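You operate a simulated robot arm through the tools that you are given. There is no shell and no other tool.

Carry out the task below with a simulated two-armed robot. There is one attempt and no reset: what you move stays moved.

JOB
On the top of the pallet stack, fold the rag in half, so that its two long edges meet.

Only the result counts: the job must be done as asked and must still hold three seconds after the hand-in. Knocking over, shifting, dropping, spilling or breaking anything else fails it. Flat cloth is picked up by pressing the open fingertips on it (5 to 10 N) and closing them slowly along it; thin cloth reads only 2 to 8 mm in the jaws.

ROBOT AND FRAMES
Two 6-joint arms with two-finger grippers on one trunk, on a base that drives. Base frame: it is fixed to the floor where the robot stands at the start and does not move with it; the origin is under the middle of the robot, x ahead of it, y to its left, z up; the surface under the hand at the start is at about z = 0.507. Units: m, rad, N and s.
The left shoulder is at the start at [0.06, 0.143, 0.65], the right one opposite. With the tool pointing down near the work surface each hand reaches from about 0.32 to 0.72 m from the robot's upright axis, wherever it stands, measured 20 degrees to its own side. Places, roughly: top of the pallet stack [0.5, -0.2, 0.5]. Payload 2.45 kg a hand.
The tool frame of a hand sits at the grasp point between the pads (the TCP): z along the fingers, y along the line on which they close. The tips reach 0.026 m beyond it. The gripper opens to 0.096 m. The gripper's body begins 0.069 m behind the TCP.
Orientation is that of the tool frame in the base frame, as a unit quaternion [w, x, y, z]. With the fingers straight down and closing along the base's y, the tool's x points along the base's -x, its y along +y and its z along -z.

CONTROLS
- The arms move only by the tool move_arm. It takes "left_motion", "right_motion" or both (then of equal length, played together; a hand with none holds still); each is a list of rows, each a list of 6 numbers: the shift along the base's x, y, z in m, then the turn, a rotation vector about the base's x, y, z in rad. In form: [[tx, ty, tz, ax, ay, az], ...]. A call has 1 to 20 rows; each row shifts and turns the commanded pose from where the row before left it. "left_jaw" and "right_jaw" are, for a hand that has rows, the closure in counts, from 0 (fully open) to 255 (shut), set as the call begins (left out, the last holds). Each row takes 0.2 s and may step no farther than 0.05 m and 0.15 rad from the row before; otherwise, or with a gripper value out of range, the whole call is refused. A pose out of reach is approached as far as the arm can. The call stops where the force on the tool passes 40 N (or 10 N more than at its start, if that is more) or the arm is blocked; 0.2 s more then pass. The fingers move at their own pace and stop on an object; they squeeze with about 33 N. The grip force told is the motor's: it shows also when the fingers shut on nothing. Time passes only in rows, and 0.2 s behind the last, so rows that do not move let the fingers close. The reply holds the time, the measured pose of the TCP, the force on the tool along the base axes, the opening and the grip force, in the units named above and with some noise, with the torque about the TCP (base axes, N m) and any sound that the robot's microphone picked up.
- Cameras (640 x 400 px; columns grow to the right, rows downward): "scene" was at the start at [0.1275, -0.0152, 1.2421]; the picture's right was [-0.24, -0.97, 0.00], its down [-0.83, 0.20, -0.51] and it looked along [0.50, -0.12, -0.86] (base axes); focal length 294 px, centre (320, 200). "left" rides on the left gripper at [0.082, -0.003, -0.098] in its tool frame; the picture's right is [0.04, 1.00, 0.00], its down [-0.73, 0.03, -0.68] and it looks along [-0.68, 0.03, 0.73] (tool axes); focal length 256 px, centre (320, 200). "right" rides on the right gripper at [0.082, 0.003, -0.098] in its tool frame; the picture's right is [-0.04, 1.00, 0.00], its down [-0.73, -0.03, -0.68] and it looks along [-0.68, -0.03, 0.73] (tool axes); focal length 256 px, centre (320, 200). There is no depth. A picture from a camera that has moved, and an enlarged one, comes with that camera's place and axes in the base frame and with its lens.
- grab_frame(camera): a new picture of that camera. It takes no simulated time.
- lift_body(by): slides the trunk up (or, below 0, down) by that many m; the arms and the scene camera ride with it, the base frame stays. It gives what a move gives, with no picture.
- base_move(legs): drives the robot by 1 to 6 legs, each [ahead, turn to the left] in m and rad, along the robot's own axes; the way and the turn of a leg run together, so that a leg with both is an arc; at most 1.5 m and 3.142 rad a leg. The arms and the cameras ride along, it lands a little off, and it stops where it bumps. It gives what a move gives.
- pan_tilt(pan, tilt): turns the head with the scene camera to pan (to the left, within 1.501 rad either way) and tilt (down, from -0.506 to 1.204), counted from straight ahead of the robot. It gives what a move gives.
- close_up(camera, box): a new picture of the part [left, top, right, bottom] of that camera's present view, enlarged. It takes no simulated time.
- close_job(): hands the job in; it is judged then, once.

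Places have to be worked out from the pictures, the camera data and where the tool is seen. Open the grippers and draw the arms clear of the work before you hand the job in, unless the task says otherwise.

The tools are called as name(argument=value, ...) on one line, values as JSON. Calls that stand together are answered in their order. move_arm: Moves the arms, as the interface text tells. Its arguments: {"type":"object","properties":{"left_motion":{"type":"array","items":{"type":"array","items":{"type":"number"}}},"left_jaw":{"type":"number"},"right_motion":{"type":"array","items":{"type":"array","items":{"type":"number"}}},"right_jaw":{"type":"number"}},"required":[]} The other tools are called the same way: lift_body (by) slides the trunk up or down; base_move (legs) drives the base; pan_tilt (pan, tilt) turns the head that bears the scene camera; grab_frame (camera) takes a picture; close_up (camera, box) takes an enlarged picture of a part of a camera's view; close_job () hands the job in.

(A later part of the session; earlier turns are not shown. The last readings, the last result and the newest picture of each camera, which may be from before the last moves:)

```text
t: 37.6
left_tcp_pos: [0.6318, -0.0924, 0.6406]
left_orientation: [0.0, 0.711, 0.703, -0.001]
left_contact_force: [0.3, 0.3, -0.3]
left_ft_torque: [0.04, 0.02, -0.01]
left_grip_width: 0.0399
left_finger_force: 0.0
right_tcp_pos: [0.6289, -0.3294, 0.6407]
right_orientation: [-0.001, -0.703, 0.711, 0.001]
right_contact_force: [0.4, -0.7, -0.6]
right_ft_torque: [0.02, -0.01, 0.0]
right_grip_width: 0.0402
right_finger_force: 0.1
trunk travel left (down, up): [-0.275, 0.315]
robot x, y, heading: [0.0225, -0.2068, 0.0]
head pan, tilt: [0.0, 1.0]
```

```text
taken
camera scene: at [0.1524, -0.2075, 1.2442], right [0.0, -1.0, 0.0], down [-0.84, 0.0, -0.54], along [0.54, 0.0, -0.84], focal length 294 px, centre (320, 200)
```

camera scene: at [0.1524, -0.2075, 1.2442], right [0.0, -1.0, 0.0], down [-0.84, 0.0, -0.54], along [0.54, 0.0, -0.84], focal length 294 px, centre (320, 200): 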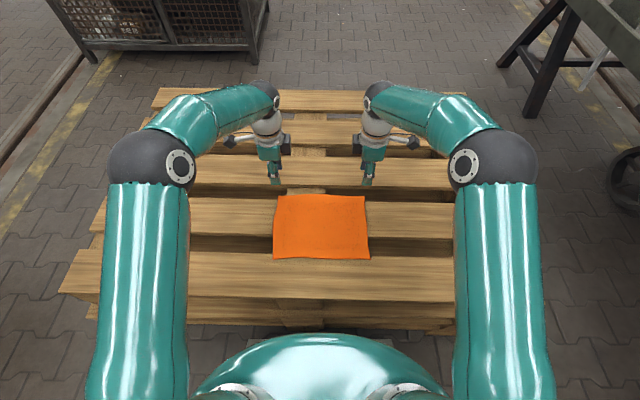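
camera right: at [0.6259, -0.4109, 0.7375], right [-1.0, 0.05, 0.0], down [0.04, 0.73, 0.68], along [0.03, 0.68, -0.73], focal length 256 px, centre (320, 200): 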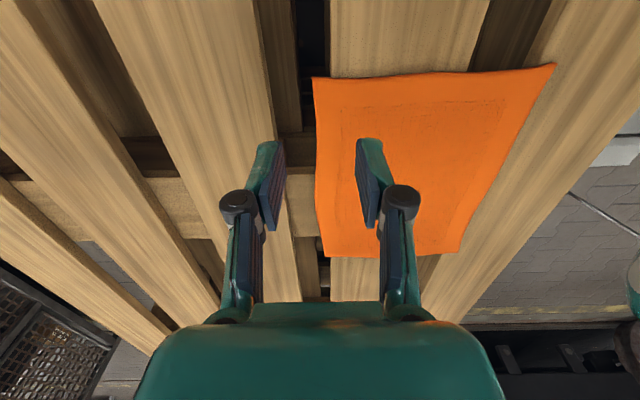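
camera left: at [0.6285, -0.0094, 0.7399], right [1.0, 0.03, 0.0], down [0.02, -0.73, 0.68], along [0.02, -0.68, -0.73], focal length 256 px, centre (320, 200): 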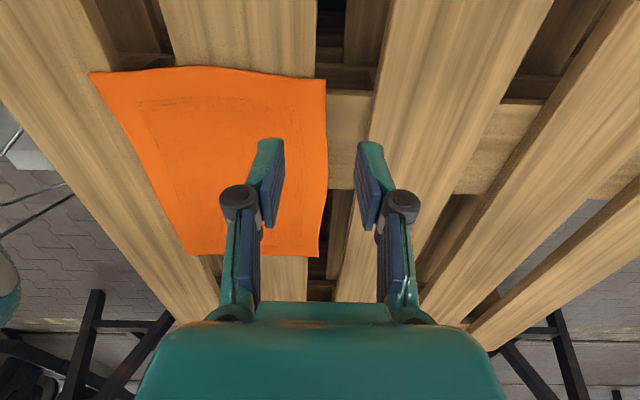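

Both hands reach now. From the hand cameras the far edge is at x≈0.636. Slat 2 ends at about x≈0.627 on the left and 0.620 on the right, and slat 3 starts at about 0.673–0.680. I'll raise the trunk a little for reach, then tilt both tools 0.3 rad so the far finger can go into the gap just beyond the edge.

lift_body(by=0.05)

move_arm(left_motion=[[0.003, 0, -0.02, 0, 0.1, 0], [0.003, 0, -0.02, 0, 0.1, 0], [0.004, 0, -0.02, 0, 0.1, 0], [0, 0, -0.02, 0, 0, 0], [0, 0, 0, 0, 0, 0]], right_motion=[[0.002, -0.0005, -0.02, 0, 0.1, 0], [0.002, -0.0005, -0.02, 0, 0.1, 0], [0.002, -0.0005, -0.02, 0, 0.1, 0], [0, 0, -0.02, 0, 0, 0], [0, 0, 0, 0, 0, 0]], left_jaw=165, right_jaw=165)

grab_frame(camera="left")

grab_frame(camera="right")

```text
t: 38.5
left_tcp_pos: [0.6308, -0.0919, 0.6912]
left_orientation: [0.0, 0.711, 0.703, 0.001]
left_contact_force: [-0.1, 0.0, 1.8]
left_ft_torque: [0.05, 0.02, 0.0]
left_grip_width: 0.04
left_finger_force: 0.1
right_tcp_pos: [0.6295, -0.3294, 0.691]
right_orientation: [-0.001, -0.704, 0.71, 0.002]
right_contact_force: [-0.5, -0.5, 0.1]
right_ft_torque: [0.01, 0.0, 0.02]
right_grip_width: 0.0403
right_finger_force: 0.1
trunk travel left (down, up): [-0.325, 0.265]
robot x, y, heading: [0.0211, -0.2127, 0.003]
head pan, tilt: [0.0, 1.0]
```

```text
t: 39.7
left_tcp_pos: [0.6316, -0.0914, 0.6113]
left_orientation: [-0.105, 0.703, 0.695, -0.106]
left_contact_force: [0.0, 0.1, -0.2]
left_ft_torque: [0.0, -0.01, -0.01]
left_grip_width: 0.0338
left_finger_force: 0.0
left hand out of reach, approached as far as the arm can: row 3
right_tcp_pos: [0.6345, -0.3327, 0.6094]
right_orientation: [-0.107, -0.696, 0.702, 0.107]
right_contact_force: [-0.7, -0.6, -0.5]
right_ft_torque: [0.0, -0.03, -0.02]
right_grip_width: 0.0339
right_finger_force: 0.1
trunk travel left (down, up): [-0.325, 0.265]
robot x, y, heading: [0.0216, -0.206, 0.002]
head pan, tilt: [0.0, 1.0]
```

```text
taken
camera left: at [0.6596, -0.0084, 0.7064], right [0.95, 0.03, -0.3], down [0.22, -0.73, 0.64], along [-0.2, -0.68, -0.71], focal length 256 px, centre (320, 200)
```

left: 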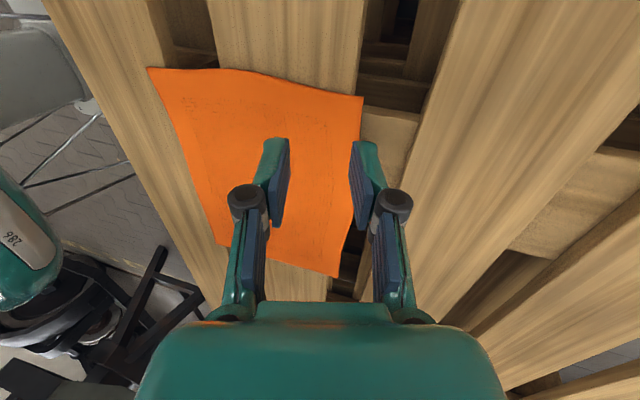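

```text
taken
camera right: at [0.66, -0.4131, 0.7039], right [-0.95, 0.05, 0.3], down [0.24, 0.73, 0.64], along [-0.19, 0.68, -0.71], focal length 256 px, centre (320, 200)
```

right: 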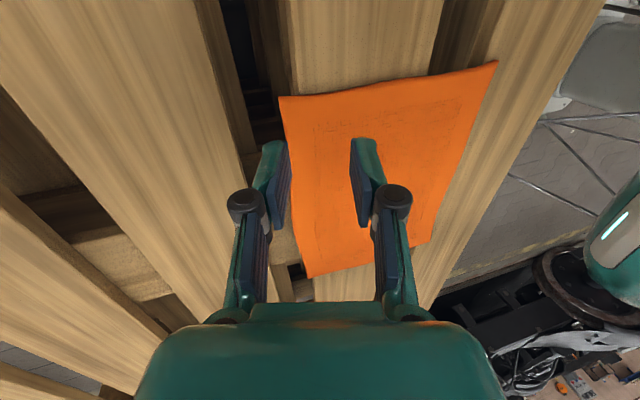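

Both tools are tilted. The left hand is at its limit at x≈0.632, but its reach should grow slightly lower down. I'll descend to just above the cloth and recheck.

move_arm(left_motion=[[0.002, 0, -0.02, 0, 0, 0], [0.002, 0, -0.02, 0, 0, 0], [0.002, 0, -0.02, 0, 0, 0], [0, 0, 0, 0, 0, 0]], right_motion=[[0, 0, -0.02, 0, 0, 0], [0, 0, -0.02, 0, 0, 0], [0, 0, -0.02, 0, 0, 0], [0, 0, 0, 0, 0, 0]])

grab_frame(camera="left")

grab_frame(camera="right")

```text
t: 40.7
left_tcp_pos: [0.6284, -0.0917, 0.5516]
left_orientation: [-0.104, 0.703, 0.695, -0.106]
left_contact_force: [0.0, 0.6, 1.4]
left_ft_torque: [-0.02, 0.01, 0.0]
left_grip_width: 0.0339
left_finger_force: 0.1
left hand out of reach, approached as far as the arm can: row 2, 3
right_tcp_pos: [0.6306, -0.3336, 0.5513]
right_orientation: [-0.107, -0.695, 0.703, 0.106]
right_contact_force: [-0.4, 0.2, 0.1]
right_ft_torque: [0.02, 0.0, -0.03]
right_grip_width: 0.034
right_finger_force: 0.1
right hand out of reach, approached as far as the arm can: row 3
trunk travel left (down, up): [-0.325, 0.265]
robot x, y, heading: [0.0217, -0.2127, 0.0]
head pan, tilt: [0.0, 1.0]
```

```text
taken
camera left: at [0.6563, -0.0085, 0.6473], right [0.95, 0.03, -0.3], down [0.22, -0.73, 0.64], along [-0.2, -0.68, -0.71], focal length 256 px, centre (320, 200)
```

left: 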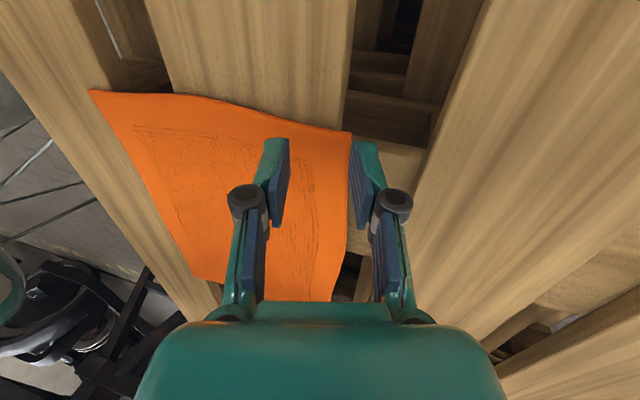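

```text
taken
camera right: at [0.6555, -0.4141, 0.6454], right [-0.95, 0.05, 0.3], down [0.24, 0.73, 0.64], along [-0.19, 0.68, -0.71], focal length 256 px, centre (320, 200)
```

right: 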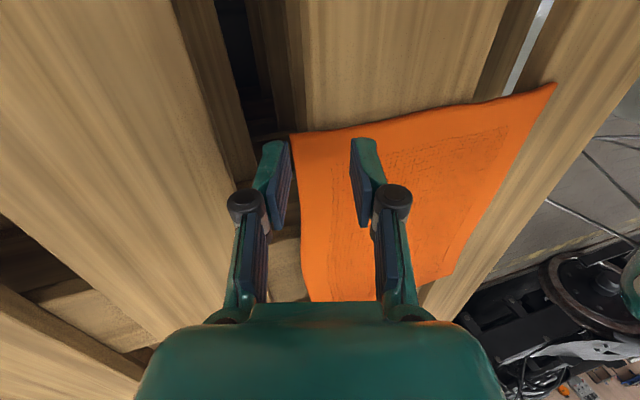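

Lowering the hand actually reduced reach, so the wrists are already below the shoulders and a lower trunk should help. I'll raise the hands 0.09 m and drop the trunk by the same amount, then push x outward.

move_arm(left_motion=[[0, 0, 0.03, 0, 0, 0], [0, 0, 0.03, 0, 0, 0], [0, 0, 0.03, 0, 0, 0], [0, 0, 0, 0, 0, 0]], right_motion=[[0, 0, 0.03, 0, 0, 0], [0, 0, 0.03, 0, 0, 0], [0, 0, 0.03, 0, 0, 0], [0, 0, 0, 0, 0, 0]])

lift_body(by=-0.08)

move_arm(left_motion=[[0.005, 0, 0, 0, 0, 0], [0.005, 0, 0, 0, 0, 0], [0.003, 0, 0, 0, 0, 0], [0, 0, 0, 0, 0, 0]], right_motion=[[0.003, 0, 0, 0, 0, 0], [0.002, 0, 0, 0, 0, 0], [0, 0, 0, 0, 0, 0], [0, 0, 0, 0, 0, 0]])

```text
t: 41.7
left_tcp_pos: [0.6289, -0.0905, 0.6413]
left_orientation: [-0.105, 0.703, 0.695, -0.106]
left_contact_force: [0.9, 0.8, 1.2]
left_ft_torque: [0.02, 0.0, 0.02]
left_grip_width: 0.0339
left_finger_force: 0.0
right_tcp_pos: [0.6293, -0.333, 0.6405]
right_orientation: [-0.107, -0.695, 0.703, 0.107]
right_contact_force: [0.6, -0.1, 0.8]
right_ft_torque: [0.0, -0.04, 0.02]
right_grip_width: 0.0338
right_finger_force: 0.0
trunk travel left (down, up): [-0.325, 0.265]
robot x, y, heading: [0.0214, -0.2085, 0.002]
head pan, tilt: [0.0, 1.0]
```

```text
t: 42.9
left_tcp_pos: [0.6287, -0.0919, 0.5614]
left_orientation: [-0.104, 0.703, 0.695, -0.106]
left_contact_force: [-0.1, -0.4, 0.0]
left_ft_torque: [-0.01, -0.04, 0.01]
left_grip_width: 0.034
left_finger_force: 0.0
right_tcp_pos: [0.6297, -0.3344, 0.5615]
right_orientation: [-0.106, -0.695, 0.703, 0.106]
right_contact_force: [0.3, -0.5, 0.2]
right_ft_torque: [0.02, -0.01, -0.01]
right_grip_width: 0.0337
right_finger_force: 0.0
trunk travel left (down, up): [-0.245, 0.345]
robot x, y, heading: [0.0246, -0.2089, -0.002]
head pan, tilt: [0.0, 1.0]
```

```text
t: 43.9
left_tcp_pos: [0.6339, -0.0922, 0.5605]
left_orientation: [-0.105, 0.703, 0.695, -0.107]
left_contact_force: [-0.3, 0.3, 1.0]
left_ft_torque: [-0.03, -0.01, -0.01]
left_grip_width: 0.034
left_finger_force: 0.0
left hand out of reach, approached as far as the arm can: row 2
right_tcp_pos: [0.6342, -0.3331, 0.5604]
right_orientation: [-0.107, -0.696, 0.702, 0.107]
right_contact_force: [0.1, -0.3, 0.2]
right_ft_torque: [-0.03, 0.01, -0.04]
right_grip_width: 0.0339
right_finger_force: 0.1
trunk travel left (down, up): [-0.245, 0.345]
robot x, y, heading: [0.0231, -0.2115, 0.001]
head pan, tilt: [0.0, 1.0]
```

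Left now sits at x=0.634, which works if I close with the TCP fixed: the pinch point lands right at the slat edge (about 0.626). I'll lower the trunk another 3 cm while keeping the height, and set the right hand back to x≈0.628 with a slightly wider jaw.

move_arm(left_motion=[[0, 0, 0.015, 0, 0, 0], [0, 0, 0.015, 0, 0, 0], [0, 0, 0, 0, 0, 0]], right_motion=[[-0.003, 0, 0.015, 0, 0, 0], [-0.003, 0, 0.015, 0, 0, 0], [0, 0, 0, 0, 0, 0]], right_jaw=149)

lift_body(by=-0.03)

move_arm(left_motion=[[0.001, 0, -0.007, 0, 0, 0], [0, 0, -0.007, 0, 0, 0], [0, 0, 0, 0, 0, 0]], right_motion=[[0, 0, -0.007, 0, 0, 0], [0, 0, -0.007, 0, 0, 0], [0, 0, 0, 0, 0, 0]])

close_up(camera="left", box=[200, 60, 480, 300])

close_up(camera="right", box=[200, 60, 480, 300])

```text
t: 44.7
left_tcp_pos: [0.633, -0.0912, 0.5908]
left_orientation: [-0.105, 0.702, 0.696, -0.107]
left_contact_force: [0.5, 0.9, 0.8]
left_ft_torque: [0.0, 0.0, -0.04]
left_grip_width: 0.0339
left_finger_force: 0.0
left hand out of reach, approached as far as the arm can: row 1
right_tcp_pos: [0.6295, -0.3331, 0.5913]
right_orientation: [-0.106, -0.695, 0.703, 0.107]
right_contact_force: [-0.1, 0.0, 0.3]
right_ft_torque: [0.0, -0.01, 0.02]
right_grip_width: 0.0401
right_finger_force: 0.1
trunk travel left (down, up): [-0.245, 0.345]
robot x, y, heading: [0.0186, -0.2089, 0.0]
head pan, tilt: [0.0, 1.0]
```

```text
t: 45.5
left_tcp_pos: [0.6331, -0.0912, 0.5605]
left_orientation: [-0.105, 0.703, 0.695, -0.107]
left_contact_force: [0.3, 0.2, 0.4]
left_ft_torque: [-0.01, 0.01, 0.0]
left_grip_width: 0.0341
left_finger_force: 0.2
right_tcp_pos: [0.629, -0.3322, 0.5617]
right_orientation: [-0.106, -0.696, 0.702, 0.107]
right_contact_force: [0.3, 0.6, 0.0]
right_ft_torque: [-0.02, -0.01, 0.0]
right_grip_width: 0.0401
right_finger_force: 0.0
trunk travel left (down, up): [-0.215, 0.375]
robot x, y, heading: [0.0209, -0.2059, 0.005]
head pan, tilt: [0.0, 1.0]
```

```text
t: 46.3
left_tcp_pos: [0.6336, -0.0923, 0.5476]
left_orientation: [-0.105, 0.703, 0.696, -0.106]
left_contact_force: [-0.4, 0.1, 0.6]
left_ft_torque: [-0.01, 0.01, -0.01]
left_grip_width: 0.0339
left_finger_force: 0.1
right_tcp_pos: [0.63, -0.3329, 0.547]
right_orientation: [-0.107, -0.696, 0.703, 0.106]
right_contact_force: [-0.4, 0.0, 0.0]
right_ft_torque: [0.01, 0.0, 0.02]
right_grip_width: 0.0397
right_finger_force: 0.1
trunk travel left (down, up): [-0.215, 0.375]
robot x, y, heading: [0.0179, -0.2116, 0.004]
head pan, tilt: [0.0, 1.0]
```

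```text
1.67 times, centred on (340, 180) of left
camera zoom: at [0.6617, -0.0084, 0.6422], right [0.96, 0.03, -0.29], down [0.22, -0.73, 0.64], along [-0.2, -0.68, -0.71], focal length 427 px, centre (287, 233)
```

zoom: 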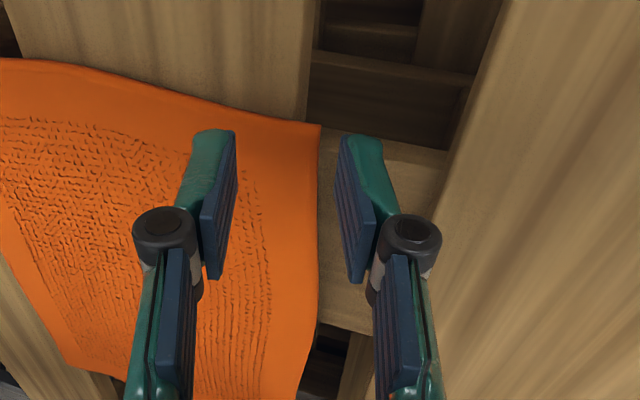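

```text
1.67 times, centred on (340, 180) of right
camera zoom: at [0.6552, -0.4144, 0.641], right [-0.95, 0.05, 0.3], down [0.24, 0.73, 0.64], along [-0.19, 0.68, -0.71], focal length 427 px, centre (287, 233)
```

zoom: 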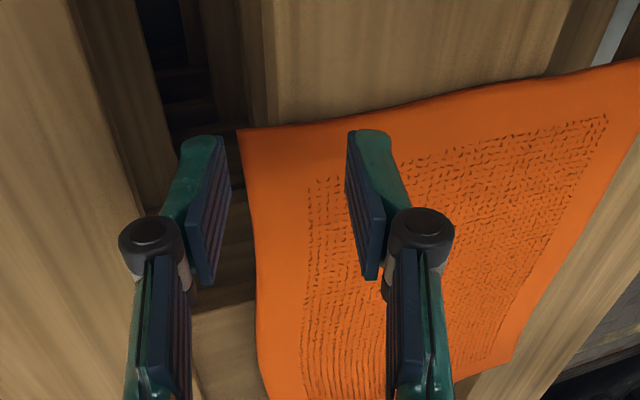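

Both far fingers hang just beyond the cloth's far edge over the gap, and the near fingers are above the cloth. I'll descend slowly until the near fingertips touch.

move_arm(left_motion=[[0, 0, -0.005, 0, 0, 0], [0, 0, -0.004, 0, 0, 0], [0, 0, -0.003, 0, 0, 0], [0, 0, 0, 0, 0, 0]], right_motion=[[0, 0, -0.005, 0, 0, 0], [0, 0, -0.004, 0, 0, 0], [0, 0, -0.003, 0, 0, 0], [0, 0, 0, 0, 0, 0]])

close_up(camera="left", box=[200, 60, 480, 300])

close_up(camera="right", box=[200, 60, 480, 300])

```text
t: 47.3
left_tcp_pos: [0.6337, -0.0909, 0.5368]
left_orientation: [-0.102, 0.703, 0.696, -0.104]
left_contact_force: [8.1, -1.5, 16.0]
left_ft_torque: [0.04, -0.49, -0.04]
left_grip_width: 0.0387
left_finger_force: 2.5
right_tcp_pos: [0.6297, -0.3322, 0.5382]
right_orientation: [-0.103, -0.696, 0.703, 0.104]
right_contact_force: [8.8, 0.2, 16.0]
right_ft_torque: [0.03, -0.63, -0.03]
right_grip_width: 0.0464
right_finger_force: 3.7
trunk travel left (down, up): [-0.215, 0.375]
robot x, y, heading: [0.0227, -0.2086, -0.0]
head pan, tilt: [0.0, 1.0]
```

```text
1.67 times, centred on (340, 180) of left
camera zoom: at [0.6613, -0.0084, 0.6326], right [0.96, 0.03, -0.29], down [0.22, -0.73, 0.64], along [-0.19, -0.68, -0.71], focal length 427 px, centre (287, 233)
```

zoom: 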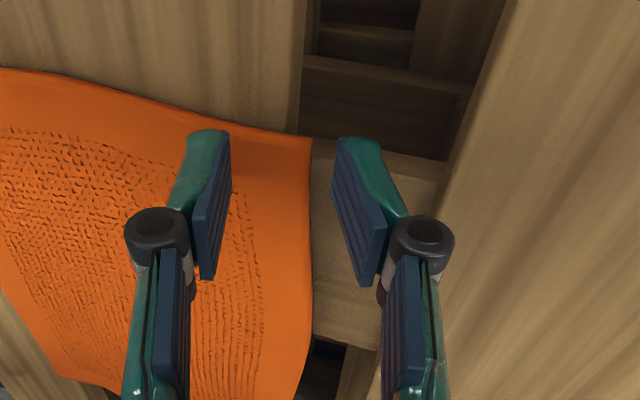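

```text
1.67 times, centred on (340, 180) of right
camera zoom: at [0.6553, -0.4142, 0.6316], right [-0.96, 0.05, 0.29], down [0.23, 0.73, 0.64], along [-0.18, 0.68, -0.71], focal length 427 px, centre (287, 233)
```

zoom: 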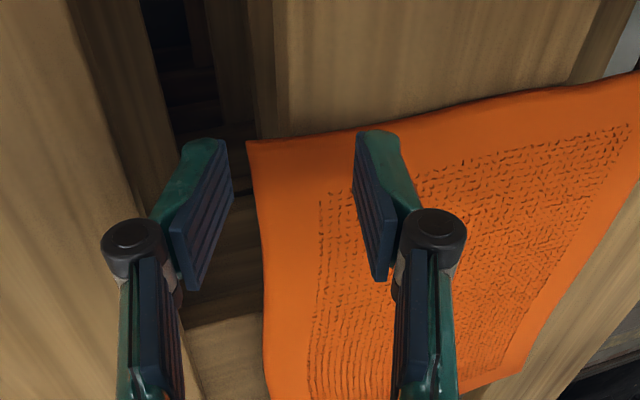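

The near tips touched with about 16 N at TCP z≈0.537, so the surface there is a little higher than I assumed. I'll ease off to around 6 N and start closing in small steps, raising slightly as the near fingers swing down.

move_arm(left_motion=[[0, 0, 0.0015, 0, 0, 0], [0, 0, 0.0005, 0, 0, 0], [0, 0, 0, 0, 0, 0]], right_motion=[[0, 0, 0.0015, 0, 0, 0], [0, 0, 0.0005, 0, 0, 0], [0, 0, 0, 0, 0, 0]], left_jaw=175, right_jaw=160)

close_up(camera="left", box=[200, 60, 480, 300])

close_up(camera="right", box=[200, 60, 480, 300])

```text
t: 48.1
left_tcp_pos: [0.6338, -0.0917, 0.539]
left_orientation: [-0.102, 0.703, 0.696, -0.105]
left_contact_force: [9.3, -1.1, 22.9]
left_ft_torque: [0.02, -0.67, -0.05]
left_grip_width: 0.0342
left_finger_force: 2.3
right_tcp_pos: [0.629, -0.3334, 0.5391]
right_orientation: [-0.106, -0.696, 0.702, 0.105]
right_contact_force: [5.7, -1.5, 11.2]
right_ft_torque: [0.0, -0.35, -0.02]
right_grip_width: 0.0398
right_finger_force: 2.4
trunk travel left (down, up): [-0.215, 0.375]
robot x, y, heading: [0.0181, -0.2096, 0.002]
head pan, tilt: [0.0, 1.0]
```

```text
1.67 times, centred on (340, 180) of left
camera zoom: at [0.6607, -0.0085, 0.6337], right [0.96, 0.03, -0.29], down [0.22, -0.73, 0.64], along [-0.19, -0.68, -0.71], focal length 427 px, centre (287, 233)
```

zoom: 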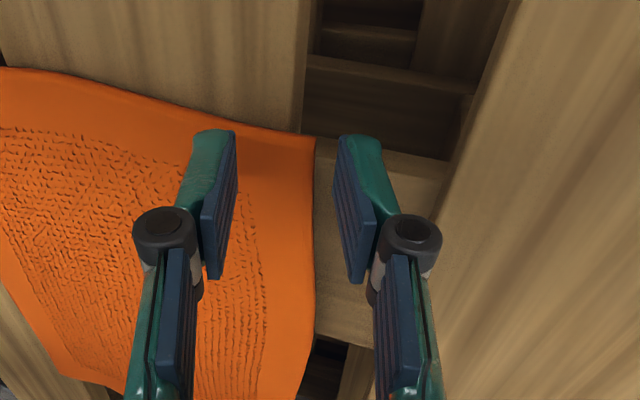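

```text
1.67 times, centred on (340, 180) of right
camera zoom: at [0.6542, -0.414, 0.6317], right [-0.95, 0.05, 0.3], down [0.24, 0.73, 0.64], along [-0.18, 0.68, -0.71], focal length 427 px, centre (287, 233)
```

zoom: 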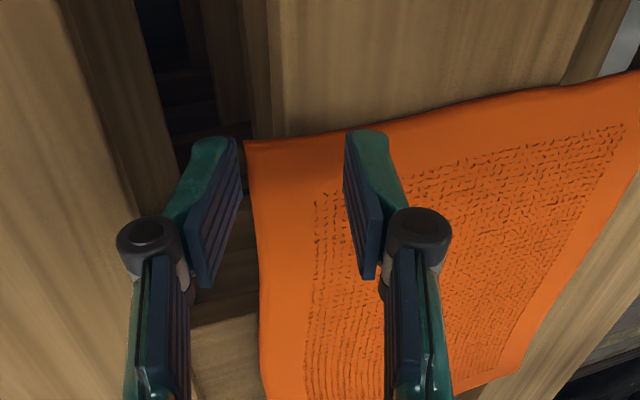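

The torques place the contact at the far fingertips, at z≈0.505, even though they hang over the gap. The supporting surface therefore acts as flat across the gap. I'll use a press-and-close pinch instead: lift, reduce the tilt to 0.1 rad, and set the jaw near 3 cm with the near finger on the cloth and the far finger just outside the edge.

move_arm(left_motion=[[0, 0, 0.01, 0, 0, 0], [0, 0, 0.01, 0, -0.1, 0], [0.002, 0, 0, 0, -0.1, 0], [0, 0, 0, 0, 0, 0], [0, 0, 0, 0, 0, 0]], right_motion=[[0, 0, 0.01, 0, 0, 0], [0.003, 0, 0.01, 0, -0.1, 0], [0.003, 0, 0, 0, -0.1, 0], [0, 0, 0, 0, 0, 0], [0, 0, 0, 0, 0, 0]], left_jaw=170, right_jaw=170)

close_up(camera="left", box=[200, 60, 480, 300])

close_up(camera="right", box=[200, 60, 480, 300])

```text
t: 49.3
left_tcp_pos: [0.6357, -0.0915, 0.5575]
left_orientation: [-0.035, 0.71, 0.703, -0.036]
left_contact_force: [0.7, 0.4, -0.4]
left_ft_torque: [-0.01, 0.02, 0.01]
left_grip_width: 0.032
left_finger_force: 0.1
right_tcp_pos: [0.6349, -0.3328, 0.5572]
right_orientation: [-0.037, -0.702, 0.71, 0.037]
right_contact_force: [0.3, -0.8, -0.5]
right_ft_torque: [0.03, 0.03, 0.0]
right_grip_width: 0.0319
right_finger_force: 0.0
trunk travel left (down, up): [-0.215, 0.375]
robot x, y, heading: [0.0193, -0.208, -0.004]
head pan, tilt: [0.0, 1.0]
```

```text
1.67 times, centred on (340, 180) of left
camera zoom: at [0.6444, -0.008, 0.6557], right [0.99, 0.03, -0.1], down [0.09, -0.73, 0.67], along [-0.05, -0.68, -0.73], focal length 427 px, centre (287, 233)
```

zoom: 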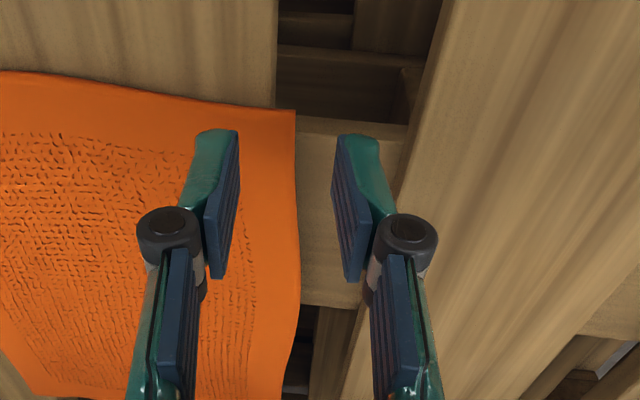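

```text
1.67 times, centred on (340, 180) of right
camera zoom: at [0.6421, -0.4142, 0.6539], right [-0.99, 0.05, 0.1], down [0.11, 0.73, 0.67], along [-0.04, 0.68, -0.73], focal length 427 px, centre (287, 233)
```

zoom: 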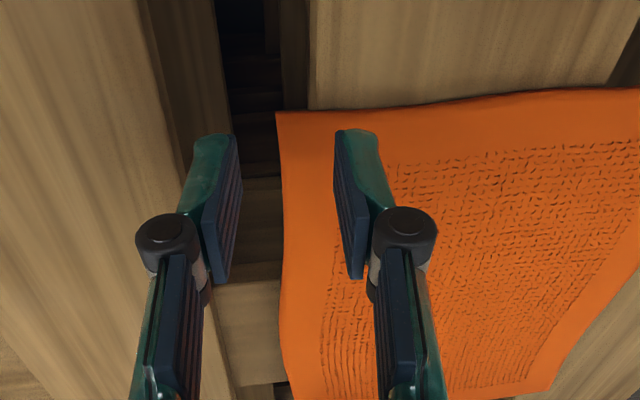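

The geometry looks right: edge at x≈0.635, near tips about 1.8 cm inside it and far tips about 1.3 cm outside. I'll descend gently to contact.

move_arm(left_motion=[[0, 0, -0.008, 0, 0, 0], [0, 0, -0.008, 0, 0, 0], [0, 0, -0.004, 0, 0, 0], [0, 0, 0, 0, 0, 0]], right_motion=[[0, 0, -0.008, 0, 0, 0], [0, 0, -0.008, 0, 0, 0], [0, 0, -0.004, 0, 0, 0], [0, 0, 0, 0, 0, 0]])

```text
t: 50.3
left_tcp_pos: [0.6359, -0.0897, 0.5375]
left_orientation: [-0.035, 0.71, 0.702, -0.036]
left_contact_force: [-0.2, 0.3, 0.2]
left_ft_torque: [-0.04, -0.01, 0.0]
left_grip_width: 0.0324
left_finger_force: 0.0
right_tcp_pos: [0.6352, -0.3322, 0.5362]
right_orientation: [-0.037, -0.702, 0.71, 0.037]
right_contact_force: [0.6, -0.4, 0.7]
right_ft_torque: [0.01, 0.02, 0.0]
right_grip_width: 0.032
right_finger_force: 0.0
trunk travel left (down, up): [-0.215, 0.375]
robot x, y, heading: [0.0237, -0.2071, -0.0]
head pan, tilt: [0.0, 1.0]
```

move_arm(left_motion=[[0, 0, -0.0015, 0, 0, 0], [0, 0, -0.001, 0, 0, 0], [0, 0, 0, 0, 0, 0]], right_motion=[[0, 0, -0.0015, 0, 0, 0], [0, 0, -0.001, 0, 0, 0], [0, 0, 0, 0, 0, 0]])

```text
t: 51.1
left_tcp_pos: [0.6372, -0.0905, 0.5348]
left_orientation: [-0.035, 0.71, 0.703, -0.036]
left_contact_force: [-0.4, -0.7, 2.3]
left_ft_torque: [0.01, 0.02, 0.02]
left_grip_width: 0.0321
left_finger_force: 0.2
right_tcp_pos: [0.6352, -0.3343, 0.5341]
right_orientation: [-0.035, -0.702, 0.71, 0.035]
right_contact_force: [0.1, -1.3, 4.6]
right_ft_torque: [0.0, -0.08, -0.03]
right_grip_width: 0.032
right_finger_force: 0.1
trunk travel left (down, up): [-0.215, 0.375]
robot x, y, heading: [0.0196, -0.2109, 0.007]
head pan, tilt: [0.0, 1.0]
```

First contact: 2.3 N on the left and 4.6 N on the right. I'll press slightly more to get into the 5–10 N range.

move_arm(left_motion=[[0, 0, -0.001, 0, 0, 0], [0, 0, 0, 0, 0, 0]], right_motion=[[0, 0, -0.0007, 0, 0, 0], [0, 0, 0, 0, 0, 0]])

```text
t: 51.7
left_tcp_pos: [0.6376, -0.0911, 0.5346]
left_orientation: [-0.033, 0.71, 0.702, -0.034]
left_contact_force: [0.2, 1.2, 8.5]
left_ft_torque: [0.01, -0.11, 0.01]
left_grip_width: 0.0328
left_finger_force: 0.2
right_tcp_pos: [0.6358, -0.3318, 0.536]
right_orientation: [-0.035, -0.703, 0.71, 0.036]
right_contact_force: [0.5, 1.2, 5.9]
right_ft_torque: [0.05, -0.11, 0.03]
right_grip_width: 0.0325
right_finger_force: 0.5
trunk travel left (down, up): [-0.215, 0.375]
robot x, y, heading: [0.022, -0.2107, 0.001]
head pan, tilt: [0.0, 1.0]
```

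The torques show the far tips carry the load. I'll level the tools by another 0.05 rad so the near tips press on the cloth too.

move_arm(left_motion=[[0, 0, 0, 0, -0.05, 0], [0, 0, 0, 0, 0, 0]], right_motion=[[0, 0, 0, 0, -0.05, 0], [0, 0, 0, 0, 0, 0]])

close_up(camera="left", box=[200, 60, 480, 300])

close_up(camera="right", box=[200, 60, 480, 300])

```text
t: 52.3
left_tcp_pos: [0.6352, -0.0916, 0.5361]
left_orientation: [-0.017, 0.711, 0.703, -0.017]
left_contact_force: [-1.0, 1.6, 8.9]
left_ft_torque: [0.02, 0.25, -0.04]
left_grip_width: 0.0337
left_finger_force: 1.2
right_tcp_pos: [0.6345, -0.3327, 0.5349]
right_orientation: [-0.018, -0.703, 0.711, 0.019]
right_contact_force: [-0.7, 1.4, 6.6]
right_ft_torque: [0.05, 0.18, -0.01]
right_grip_width: 0.0333
right_finger_force: 1.1
trunk travel left (down, up): [-0.215, 0.375]
robot x, y, heading: [0.0214, -0.2099, 0.001]
head pan, tilt: [0.0, 1.0]
```

```text
1.67 times, centred on (340, 180) of left
camera zoom: at [0.6388, -0.0081, 0.6331], right [1.0, 0.03, -0.05], down [0.05, -0.73, 0.68], along [-0.02, -0.68, -0.73], focal length 427 px, centre (287, 233)
```

zoom: 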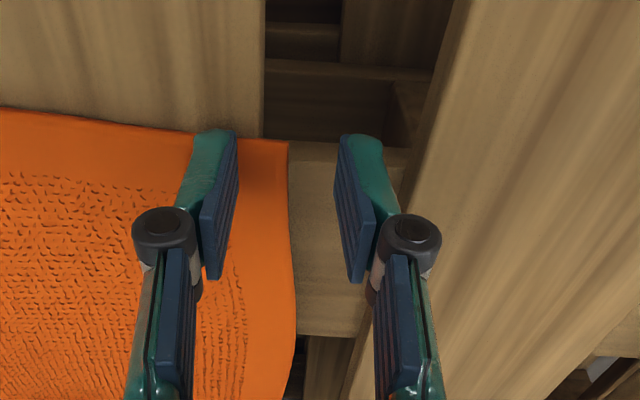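

```text
1.67 times, centred on (340, 180) of right
camera zoom: at [0.6364, -0.4143, 0.632], right [-1.0, 0.05, 0.05], down [0.07, 0.73, 0.68], along [0.0, 0.68, -0.73], focal length 427 px, centre (287, 233)
```

zoom: 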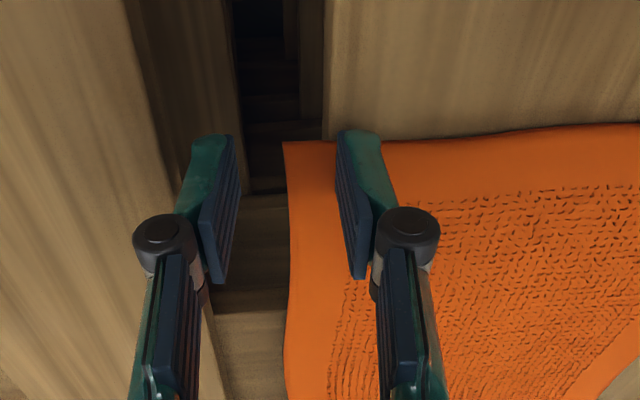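

Now the near tips carry the load, about 9 N and 7 N, pinning the cloth about 1.8 cm from the edge. I'll close step by step, drawing the hand toward −x so the near finger stays put while the far finger comes up to the cloth edge.

move_arm(left_motion=[[-0.001, 0, 0, 0, 0.01, 0], [-0.001, 0, 0, 0, 0, 0]], right_motion=[[-0.001, 0, 0, 0, 0.01, 0], [-0.001, 0, 0, 0, 0, 0]], left_jaw=180, right_jaw=180)

move_arm(left_motion=[[-0.001, 0, 0, 0, 0, 0], [-0.001, 0, 0, 0, 0, 0]], right_motion=[[-0.001, 0, 0, 0, 0, 0], [-0.001, 0, 0, 0, 0, 0]], left_jaw=190, right_jaw=190)

move_arm(left_motion=[[-0.001, 0, 0, 0, 0, 0], [-0.001, 0, 0, 0, 0, 0]], right_motion=[[-0.001, 0, 0, 0, 0, 0], [-0.001, 0, 0, 0, 0, 0]], left_jaw=200, right_jaw=200)

close_up(camera="left", box=[200, 60, 480, 300])

close_up(camera="right", box=[200, 60, 480, 300])

```text
t: 52.9
left_tcp_pos: [0.6339, -0.0911, 0.5346]
left_orientation: [-0.021, 0.711, 0.703, -0.02]
left_contact_force: [-1.6, 2.2, 9.1]
left_ft_torque: [0.05, 0.21, -0.05]
left_grip_width: 0.03
left_finger_force: 1.1
right_tcp_pos: [0.6335, -0.3335, 0.5346]
right_orientation: [-0.021, -0.703, 0.711, 0.021]
right_contact_force: [-0.3, 0.7, 6.5]
right_ft_torque: [0.04, 0.14, 0.01]
right_grip_width: 0.0291
right_finger_force: 0.2
trunk travel left (down, up): [-0.215, 0.375]
robot x, y, heading: [0.0215, -0.2121, -0.003]
head pan, tilt: [0.0, 1.0]
```

```text
t: 53.5
left_tcp_pos: [0.6326, -0.0911, 0.5358]
left_orientation: [-0.021, 0.71, 0.704, -0.02]
left_contact_force: [-2.0, 2.4, 10.5]
left_ft_torque: [0.0, 0.23, -0.06]
left_grip_width: 0.0265
left_finger_force: 1.5
right_tcp_pos: [0.6304, -0.3327, 0.5345]
right_orientation: [-0.022, -0.703, 0.71, 0.021]
right_contact_force: [-0.6, -3.1, 8.1]
right_ft_torque: [-0.01, 0.13, -0.01]
right_grip_width: 0.0251
right_finger_force: 0.5
trunk travel left (down, up): [-0.215, 0.375]
robot x, y, heading: [0.0213, -0.2084, 0.006]
head pan, tilt: [0.0, 1.0]
```

```text
t: 54.1
left_tcp_pos: [0.6304, -0.0911, 0.5341]
left_orientation: [-0.02, 0.71, 0.703, -0.02]
left_contact_force: [-1.4, 0.2, 12.6]
left_ft_torque: [-0.06, 0.24, -0.03]
left_grip_width: 0.0224
left_finger_force: 0.9
right_tcp_pos: [0.63, -0.3317, 0.5347]
right_orientation: [-0.022, -0.703, 0.711, 0.022]
right_contact_force: [1.0, -2.5, 6.4]
right_ft_torque: [0.02, 0.08, 0.05]
right_grip_width: 0.0208
right_finger_force: 0.1
trunk travel left (down, up): [-0.215, 0.375]
robot x, y, heading: [0.0204, -0.2056, 0.004]
head pan, tilt: [0.0, 1.0]
```

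```text
1.67 times, centred on (340, 180) of left
camera zoom: at [0.6341, -0.0083, 0.6333], right [1.0, 0.03, -0.06], down [0.06, -0.73, 0.68], along [-0.02, -0.68, -0.73], focal length 427 px, centre (287, 233)
```

zoom: 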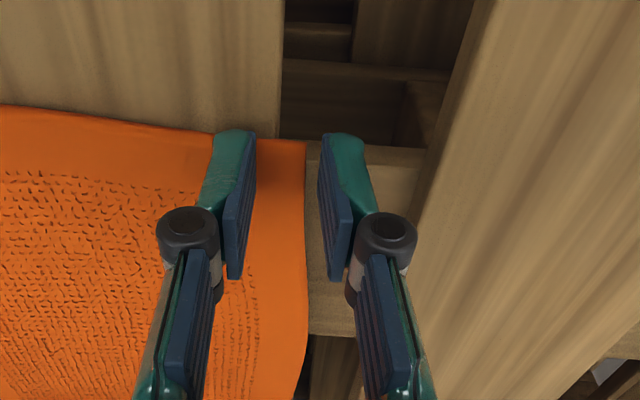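

```text
1.67 times, centred on (340, 180) of right
camera zoom: at [0.6313, -0.4139, 0.6323], right [-1.0, 0.05, 0.06], down [0.08, 0.73, 0.68], along [-0.01, 0.68, -0.73], focal length 427 px, centre (287, 233)
```

zoom: 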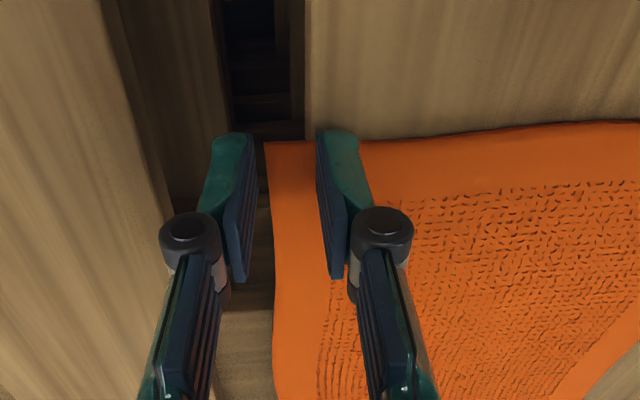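

The far fingers are about to meet the cloth edge while the near fingers keep it pinned. I'll keep closing in small steps and watch whether the strip rises between the fingers.

move_arm(left_motion=[[-0.001, 0, 0.0003, 0, 0, 0], [-0.001, 0, 0, 0, 0, 0]], right_motion=[[-0.001, 0, 0, 0, 0, 0], [-0.001, 0, 0, 0, 0, 0]], left_jaw=210, right_jaw=210)

move_arm(left_motion=[[-0.001, 0, 0, 0, 0, 0], [-0.001, 0, 0, 0, 0, 0]], right_motion=[[-0.001, 0, 0, 0, 0, 0], [-0.001, 0, 0, 0, 0, 0]], left_jaw=220, right_jaw=220)

close_up(camera="left", box=[230, 80, 410, 240])

close_up(camera="right", box=[230, 80, 410, 240])

```text
t: 54.7
left_tcp_pos: [0.6276, -0.0914, 0.5335]
left_orientation: [-0.02, 0.71, 0.704, -0.021]
left_contact_force: [-0.7, -0.4, 11.1]
left_ft_torque: [-0.04, 0.14, 0.03]
left_grip_width: 0.0181
left_finger_force: 0.9
right_tcp_pos: [0.6277, -0.3324, 0.535]
right_orientation: [-0.021, -0.704, 0.71, 0.022]
right_contact_force: [0.9, 1.0, 5.1]
right_ft_torque: [0.04, 0.06, 0.01]
right_grip_width: 0.0179
right_finger_force: 0.0
trunk travel left (down, up): [-0.215, 0.375]
robot x, y, heading: [0.0204, -0.2087, 0.001]
head pan, tilt: [0.0, 1.0]
```

```text
t: 55.3
left_tcp_pos: [0.6268, -0.0919, 0.5355]
left_orientation: [-0.02, 0.711, 0.703, -0.02]
left_contact_force: [1.5, -0.4, 11.8]
left_ft_torque: [-0.1, 0.05, 0.04]
left_grip_width: 0.014
left_finger_force: 4.6
right_tcp_pos: [0.6262, -0.3326, 0.5352]
right_orientation: [-0.02, -0.703, 0.71, 0.021]
right_contact_force: [3.1, 1.2, 7.9]
right_ft_torque: [0.09, 0.02, -0.04]
right_grip_width: 0.0135
right_finger_force: 0.4
trunk travel left (down, up): [-0.215, 0.375]
robot x, y, heading: [0.0215, -0.2107, 0.0]
head pan, tilt: [0.0, 1.0]
```

```text
2.50 times, centred on (320, 160) of left
camera zoom: at [0.6306, -0.0082, 0.6336], right [1.0, 0.03, -0.06], down [0.06, -0.73, 0.68], along [-0.02, -0.68, -0.73], focal length 640 px, centre (320, 300)
```

zoom: 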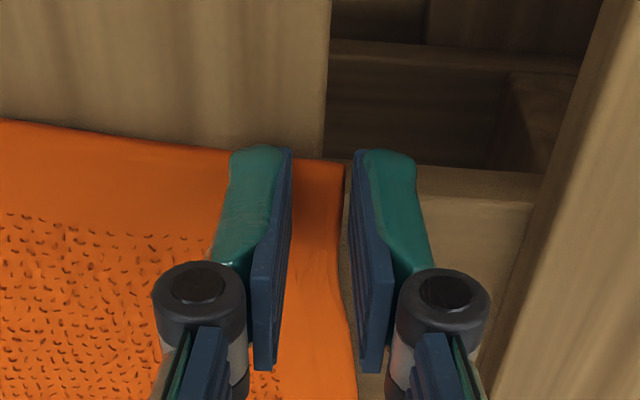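

```text
2.50 times, centred on (320, 160) of right
camera zoom: at [0.6276, -0.4141, 0.6325], right [-1.0, 0.05, 0.06], down [0.08, 0.73, 0.68], along [-0.01, 0.68, -0.73], focal length 640 px, centre (320, 300)
```

zoom: 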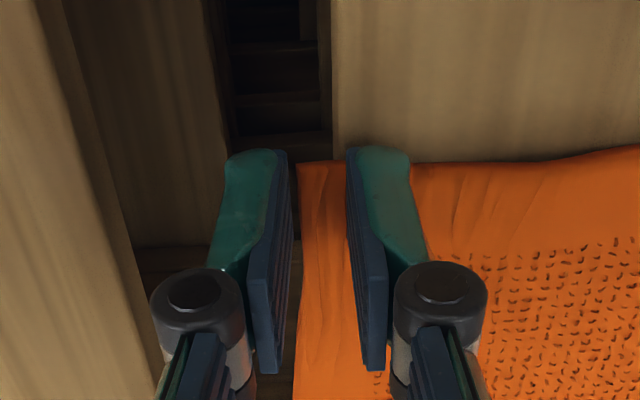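

The far fingers have reached the edge and the load is now shared between both tips. I'll continue closing.

move_arm(left_motion=[[-0.001, 0, 0.0003, 0, 0, 0], [-0.001, 0, 0, 0, 0, 0]], right_motion=[[-0.001, 0, 0, 0, 0, 0], [-0.001, 0, 0, 0, 0, 0]], left_jaw=230, right_jaw=230)

close_up(camera="left", box=[230, 80, 410, 240])

close_up(camera="right", box=[230, 80, 410, 240])

```text
t: 55.9
left_tcp_pos: [0.6229, -0.0904, 0.5351]
left_orientation: [-0.021, 0.71, 0.703, -0.021]
left_contact_force: [1.5, 0.0, 11.3]
left_ft_torque: [-0.11, 0.07, 0.02]
left_grip_width: 0.0102
left_finger_force: 4.8
right_tcp_pos: [0.6238, -0.3322, 0.5352]
right_orientation: [-0.021, -0.704, 0.71, 0.022]
right_contact_force: [2.3, 0.8, 11.3]
right_ft_torque: [0.04, 0.03, -0.01]
right_grip_width: 0.0104
right_finger_force: 5.0
trunk travel left (down, up): [-0.215, 0.375]
robot x, y, heading: [0.0243, -0.2072, 0.003]
head pan, tilt: [0.0, 1.0]
```

```text
2.50 times, centred on (320, 160) of left
camera zoom: at [0.6277, -0.008, 0.6337], right [1.0, 0.03, -0.06], down [0.06, -0.73, 0.68], along [-0.02, -0.68, -0.73], focal length 640 px, centre (320, 300)
```

zoom: 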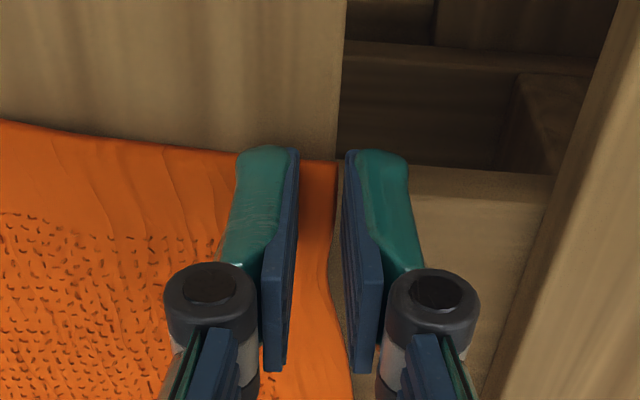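

```text
2.50 times, centred on (320, 160) of right
camera zoom: at [0.6253, -0.4142, 0.6325], right [-1.0, 0.05, 0.06], down [0.08, 0.73, 0.68], along [-0.01, 0.68, -0.73], focal length 640 px, centre (320, 300)
```

zoom: 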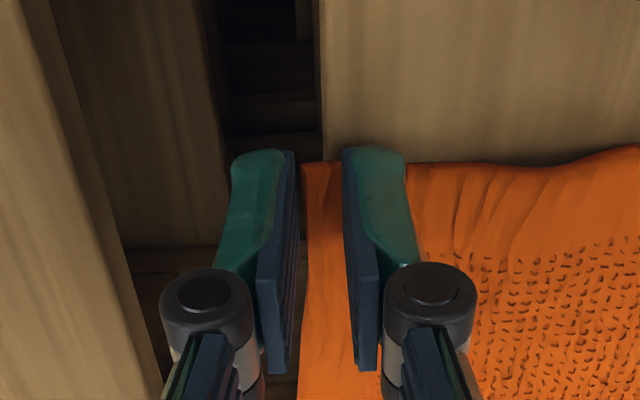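

The near fingers hold while the far fingers push the edge, and slight wrinkles behind the near finger suggest some cloth is creeping under it. For the rest I'll keep the far finger still and let the near finger draw the cloth toward it, with slightly more pressure on the near tip.

move_arm(left_motion=[[0.0005, 0, 0, 0, -0.015, 0], [0.001, 0, 0, 0, 0, 0], [0, 0, 0, 0, 0, 0]], right_motion=[[0.0005, 0, 0, 0, -0.015, 0], [0.001, 0, 0, 0, 0, 0], [0, 0, 0, 0, 0, 0]], left_jaw=238, right_jaw=238)

close_up(camera="left", box=[230, 80, 410, 240])

close_up(camera="right", box=[230, 80, 410, 240])

```text
t: 56.7
left_tcp_pos: [0.6262, -0.0907, 0.5353]
left_orientation: [-0.015, 0.711, 0.703, -0.015]
left_contact_force: [1.8, -0.5, 7.2]
left_ft_torque: [-0.05, 0.01, 0.0]
left_grip_width: 0.0061
left_finger_force: 0.1
right_tcp_pos: [0.6235, -0.3329, 0.5358]
right_orientation: [-0.016, -0.703, 0.711, 0.016]
right_contact_force: [-0.8, -0.6, 11.4]
right_ft_torque: [0.08, 0.1, 0.04]
right_grip_width: 0.0058
right_finger_force: 0.0
trunk travel left (down, up): [-0.215, 0.375]
robot x, y, heading: [0.0219, -0.2106, -0.0]
head pan, tilt: [0.0, 1.0]
```

```text
2.50 times, centred on (320, 160) of left
camera zoom: at [0.628, -0.0085, 0.6338], right [1.0, 0.03, -0.04], down [0.05, -0.73, 0.68], along [-0.01, -0.68, -0.73], focal length 640 px, centre (320, 300)
```

zoom: 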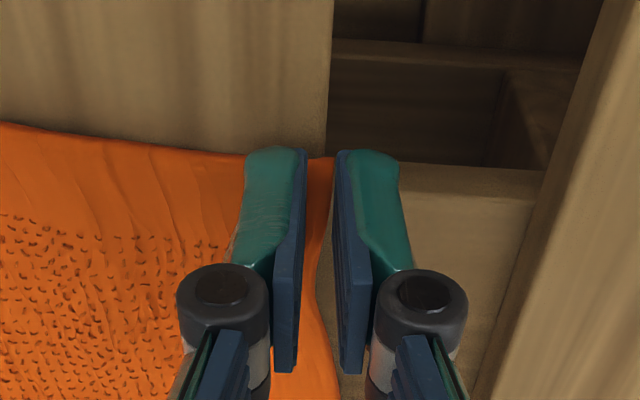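

```text
2.50 times, centred on (320, 160) of right
camera zoom: at [0.6249, -0.4139, 0.6324], right [-1.0, 0.05, 0.05], down [0.07, 0.73, 0.68], along [0.0, 0.68, -0.73], focal length 640 px, centre (320, 300)
```

zoom: 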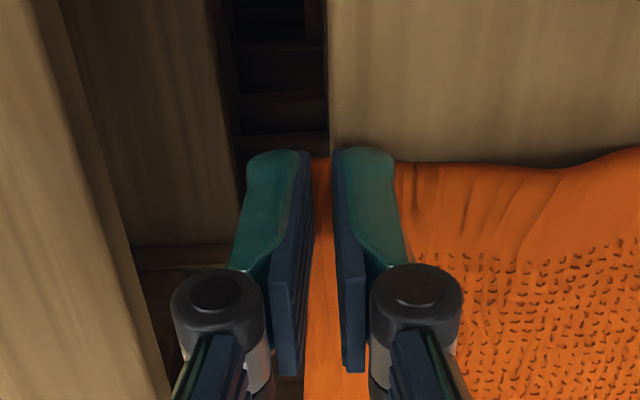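

Jaws are down to 6 mm with no squeeze yet. I'll close fully and read the width and force.

move_arm(left_motion=[[0.0005, 0, 0, 0, 0, 0], [0, 0, 0, 0, 0, 0], [0, 0, 0, 0, 0, 0]], right_motion=[[0.0005, 0, 0, 0, 0, 0], [0, 0, 0, 0, 0, 0], [0, 0, 0, 0, 0, 0]], left_jaw=255, right_jaw=255)

close_up(camera="left", box=[230, 80, 410, 240])

close_up(camera="right", box=[230, 80, 410, 240])

```text
t: 57.5
left_tcp_pos: [0.6269, -0.0915, 0.535]
left_orientation: [-0.016, 0.711, 0.703, -0.016]
left_contact_force: [-1.4, 1.4, 7.2]
left_ft_torque: [0.03, 0.07, -0.03]
left_grip_width: 0.0
left_finger_force: 28.6
right_tcp_pos: [0.6245, -0.3332, 0.5339]
right_orientation: [-0.017, -0.703, 0.711, 0.017]
right_contact_force: [-0.9, 0.7, 8.2]
right_ft_torque: [0.04, 0.08, 0.01]
right_grip_width: 0.0001
right_finger_force: 28.8
trunk travel left (down, up): [-0.215, 0.375]
robot x, y, heading: [0.0213, -0.21, 0.003]
head pan, tilt: [0.0, 1.0]
```

```text
2.50 times, centred on (320, 160) of left
camera zoom: at [0.6285, -0.0086, 0.6333], right [1.0, 0.03, -0.04], down [0.05, -0.73, 0.68], along [-0.01, -0.68, -0.73], focal length 640 px, centre (320, 300)
```

zoom: 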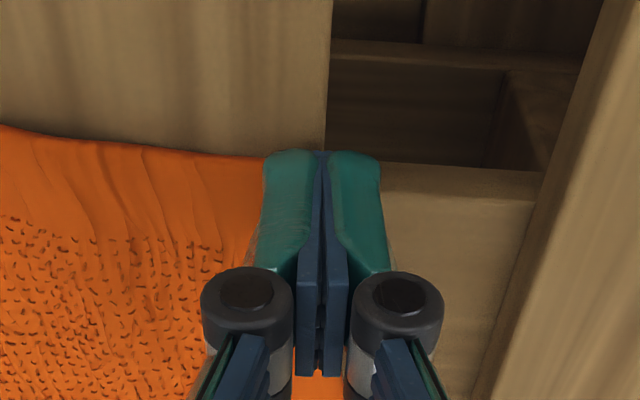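

```text
2.50 times, centred on (320, 160) of right
camera zoom: at [0.6255, -0.4139, 0.6319], right [-1.0, 0.05, 0.05], down [0.07, 0.73, 0.68], along [0.0, 0.68, -0.73], focal length 640 px, centre (320, 300)
```

zoom: 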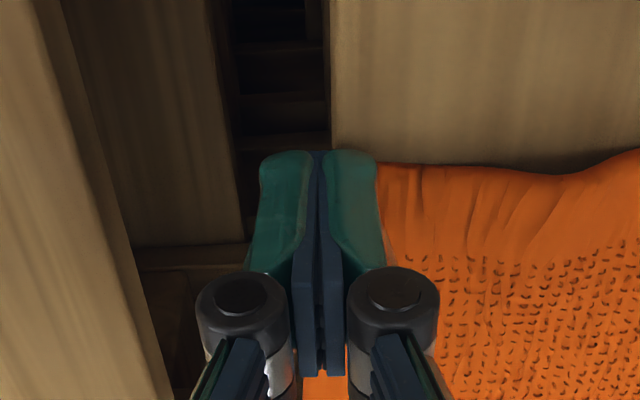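

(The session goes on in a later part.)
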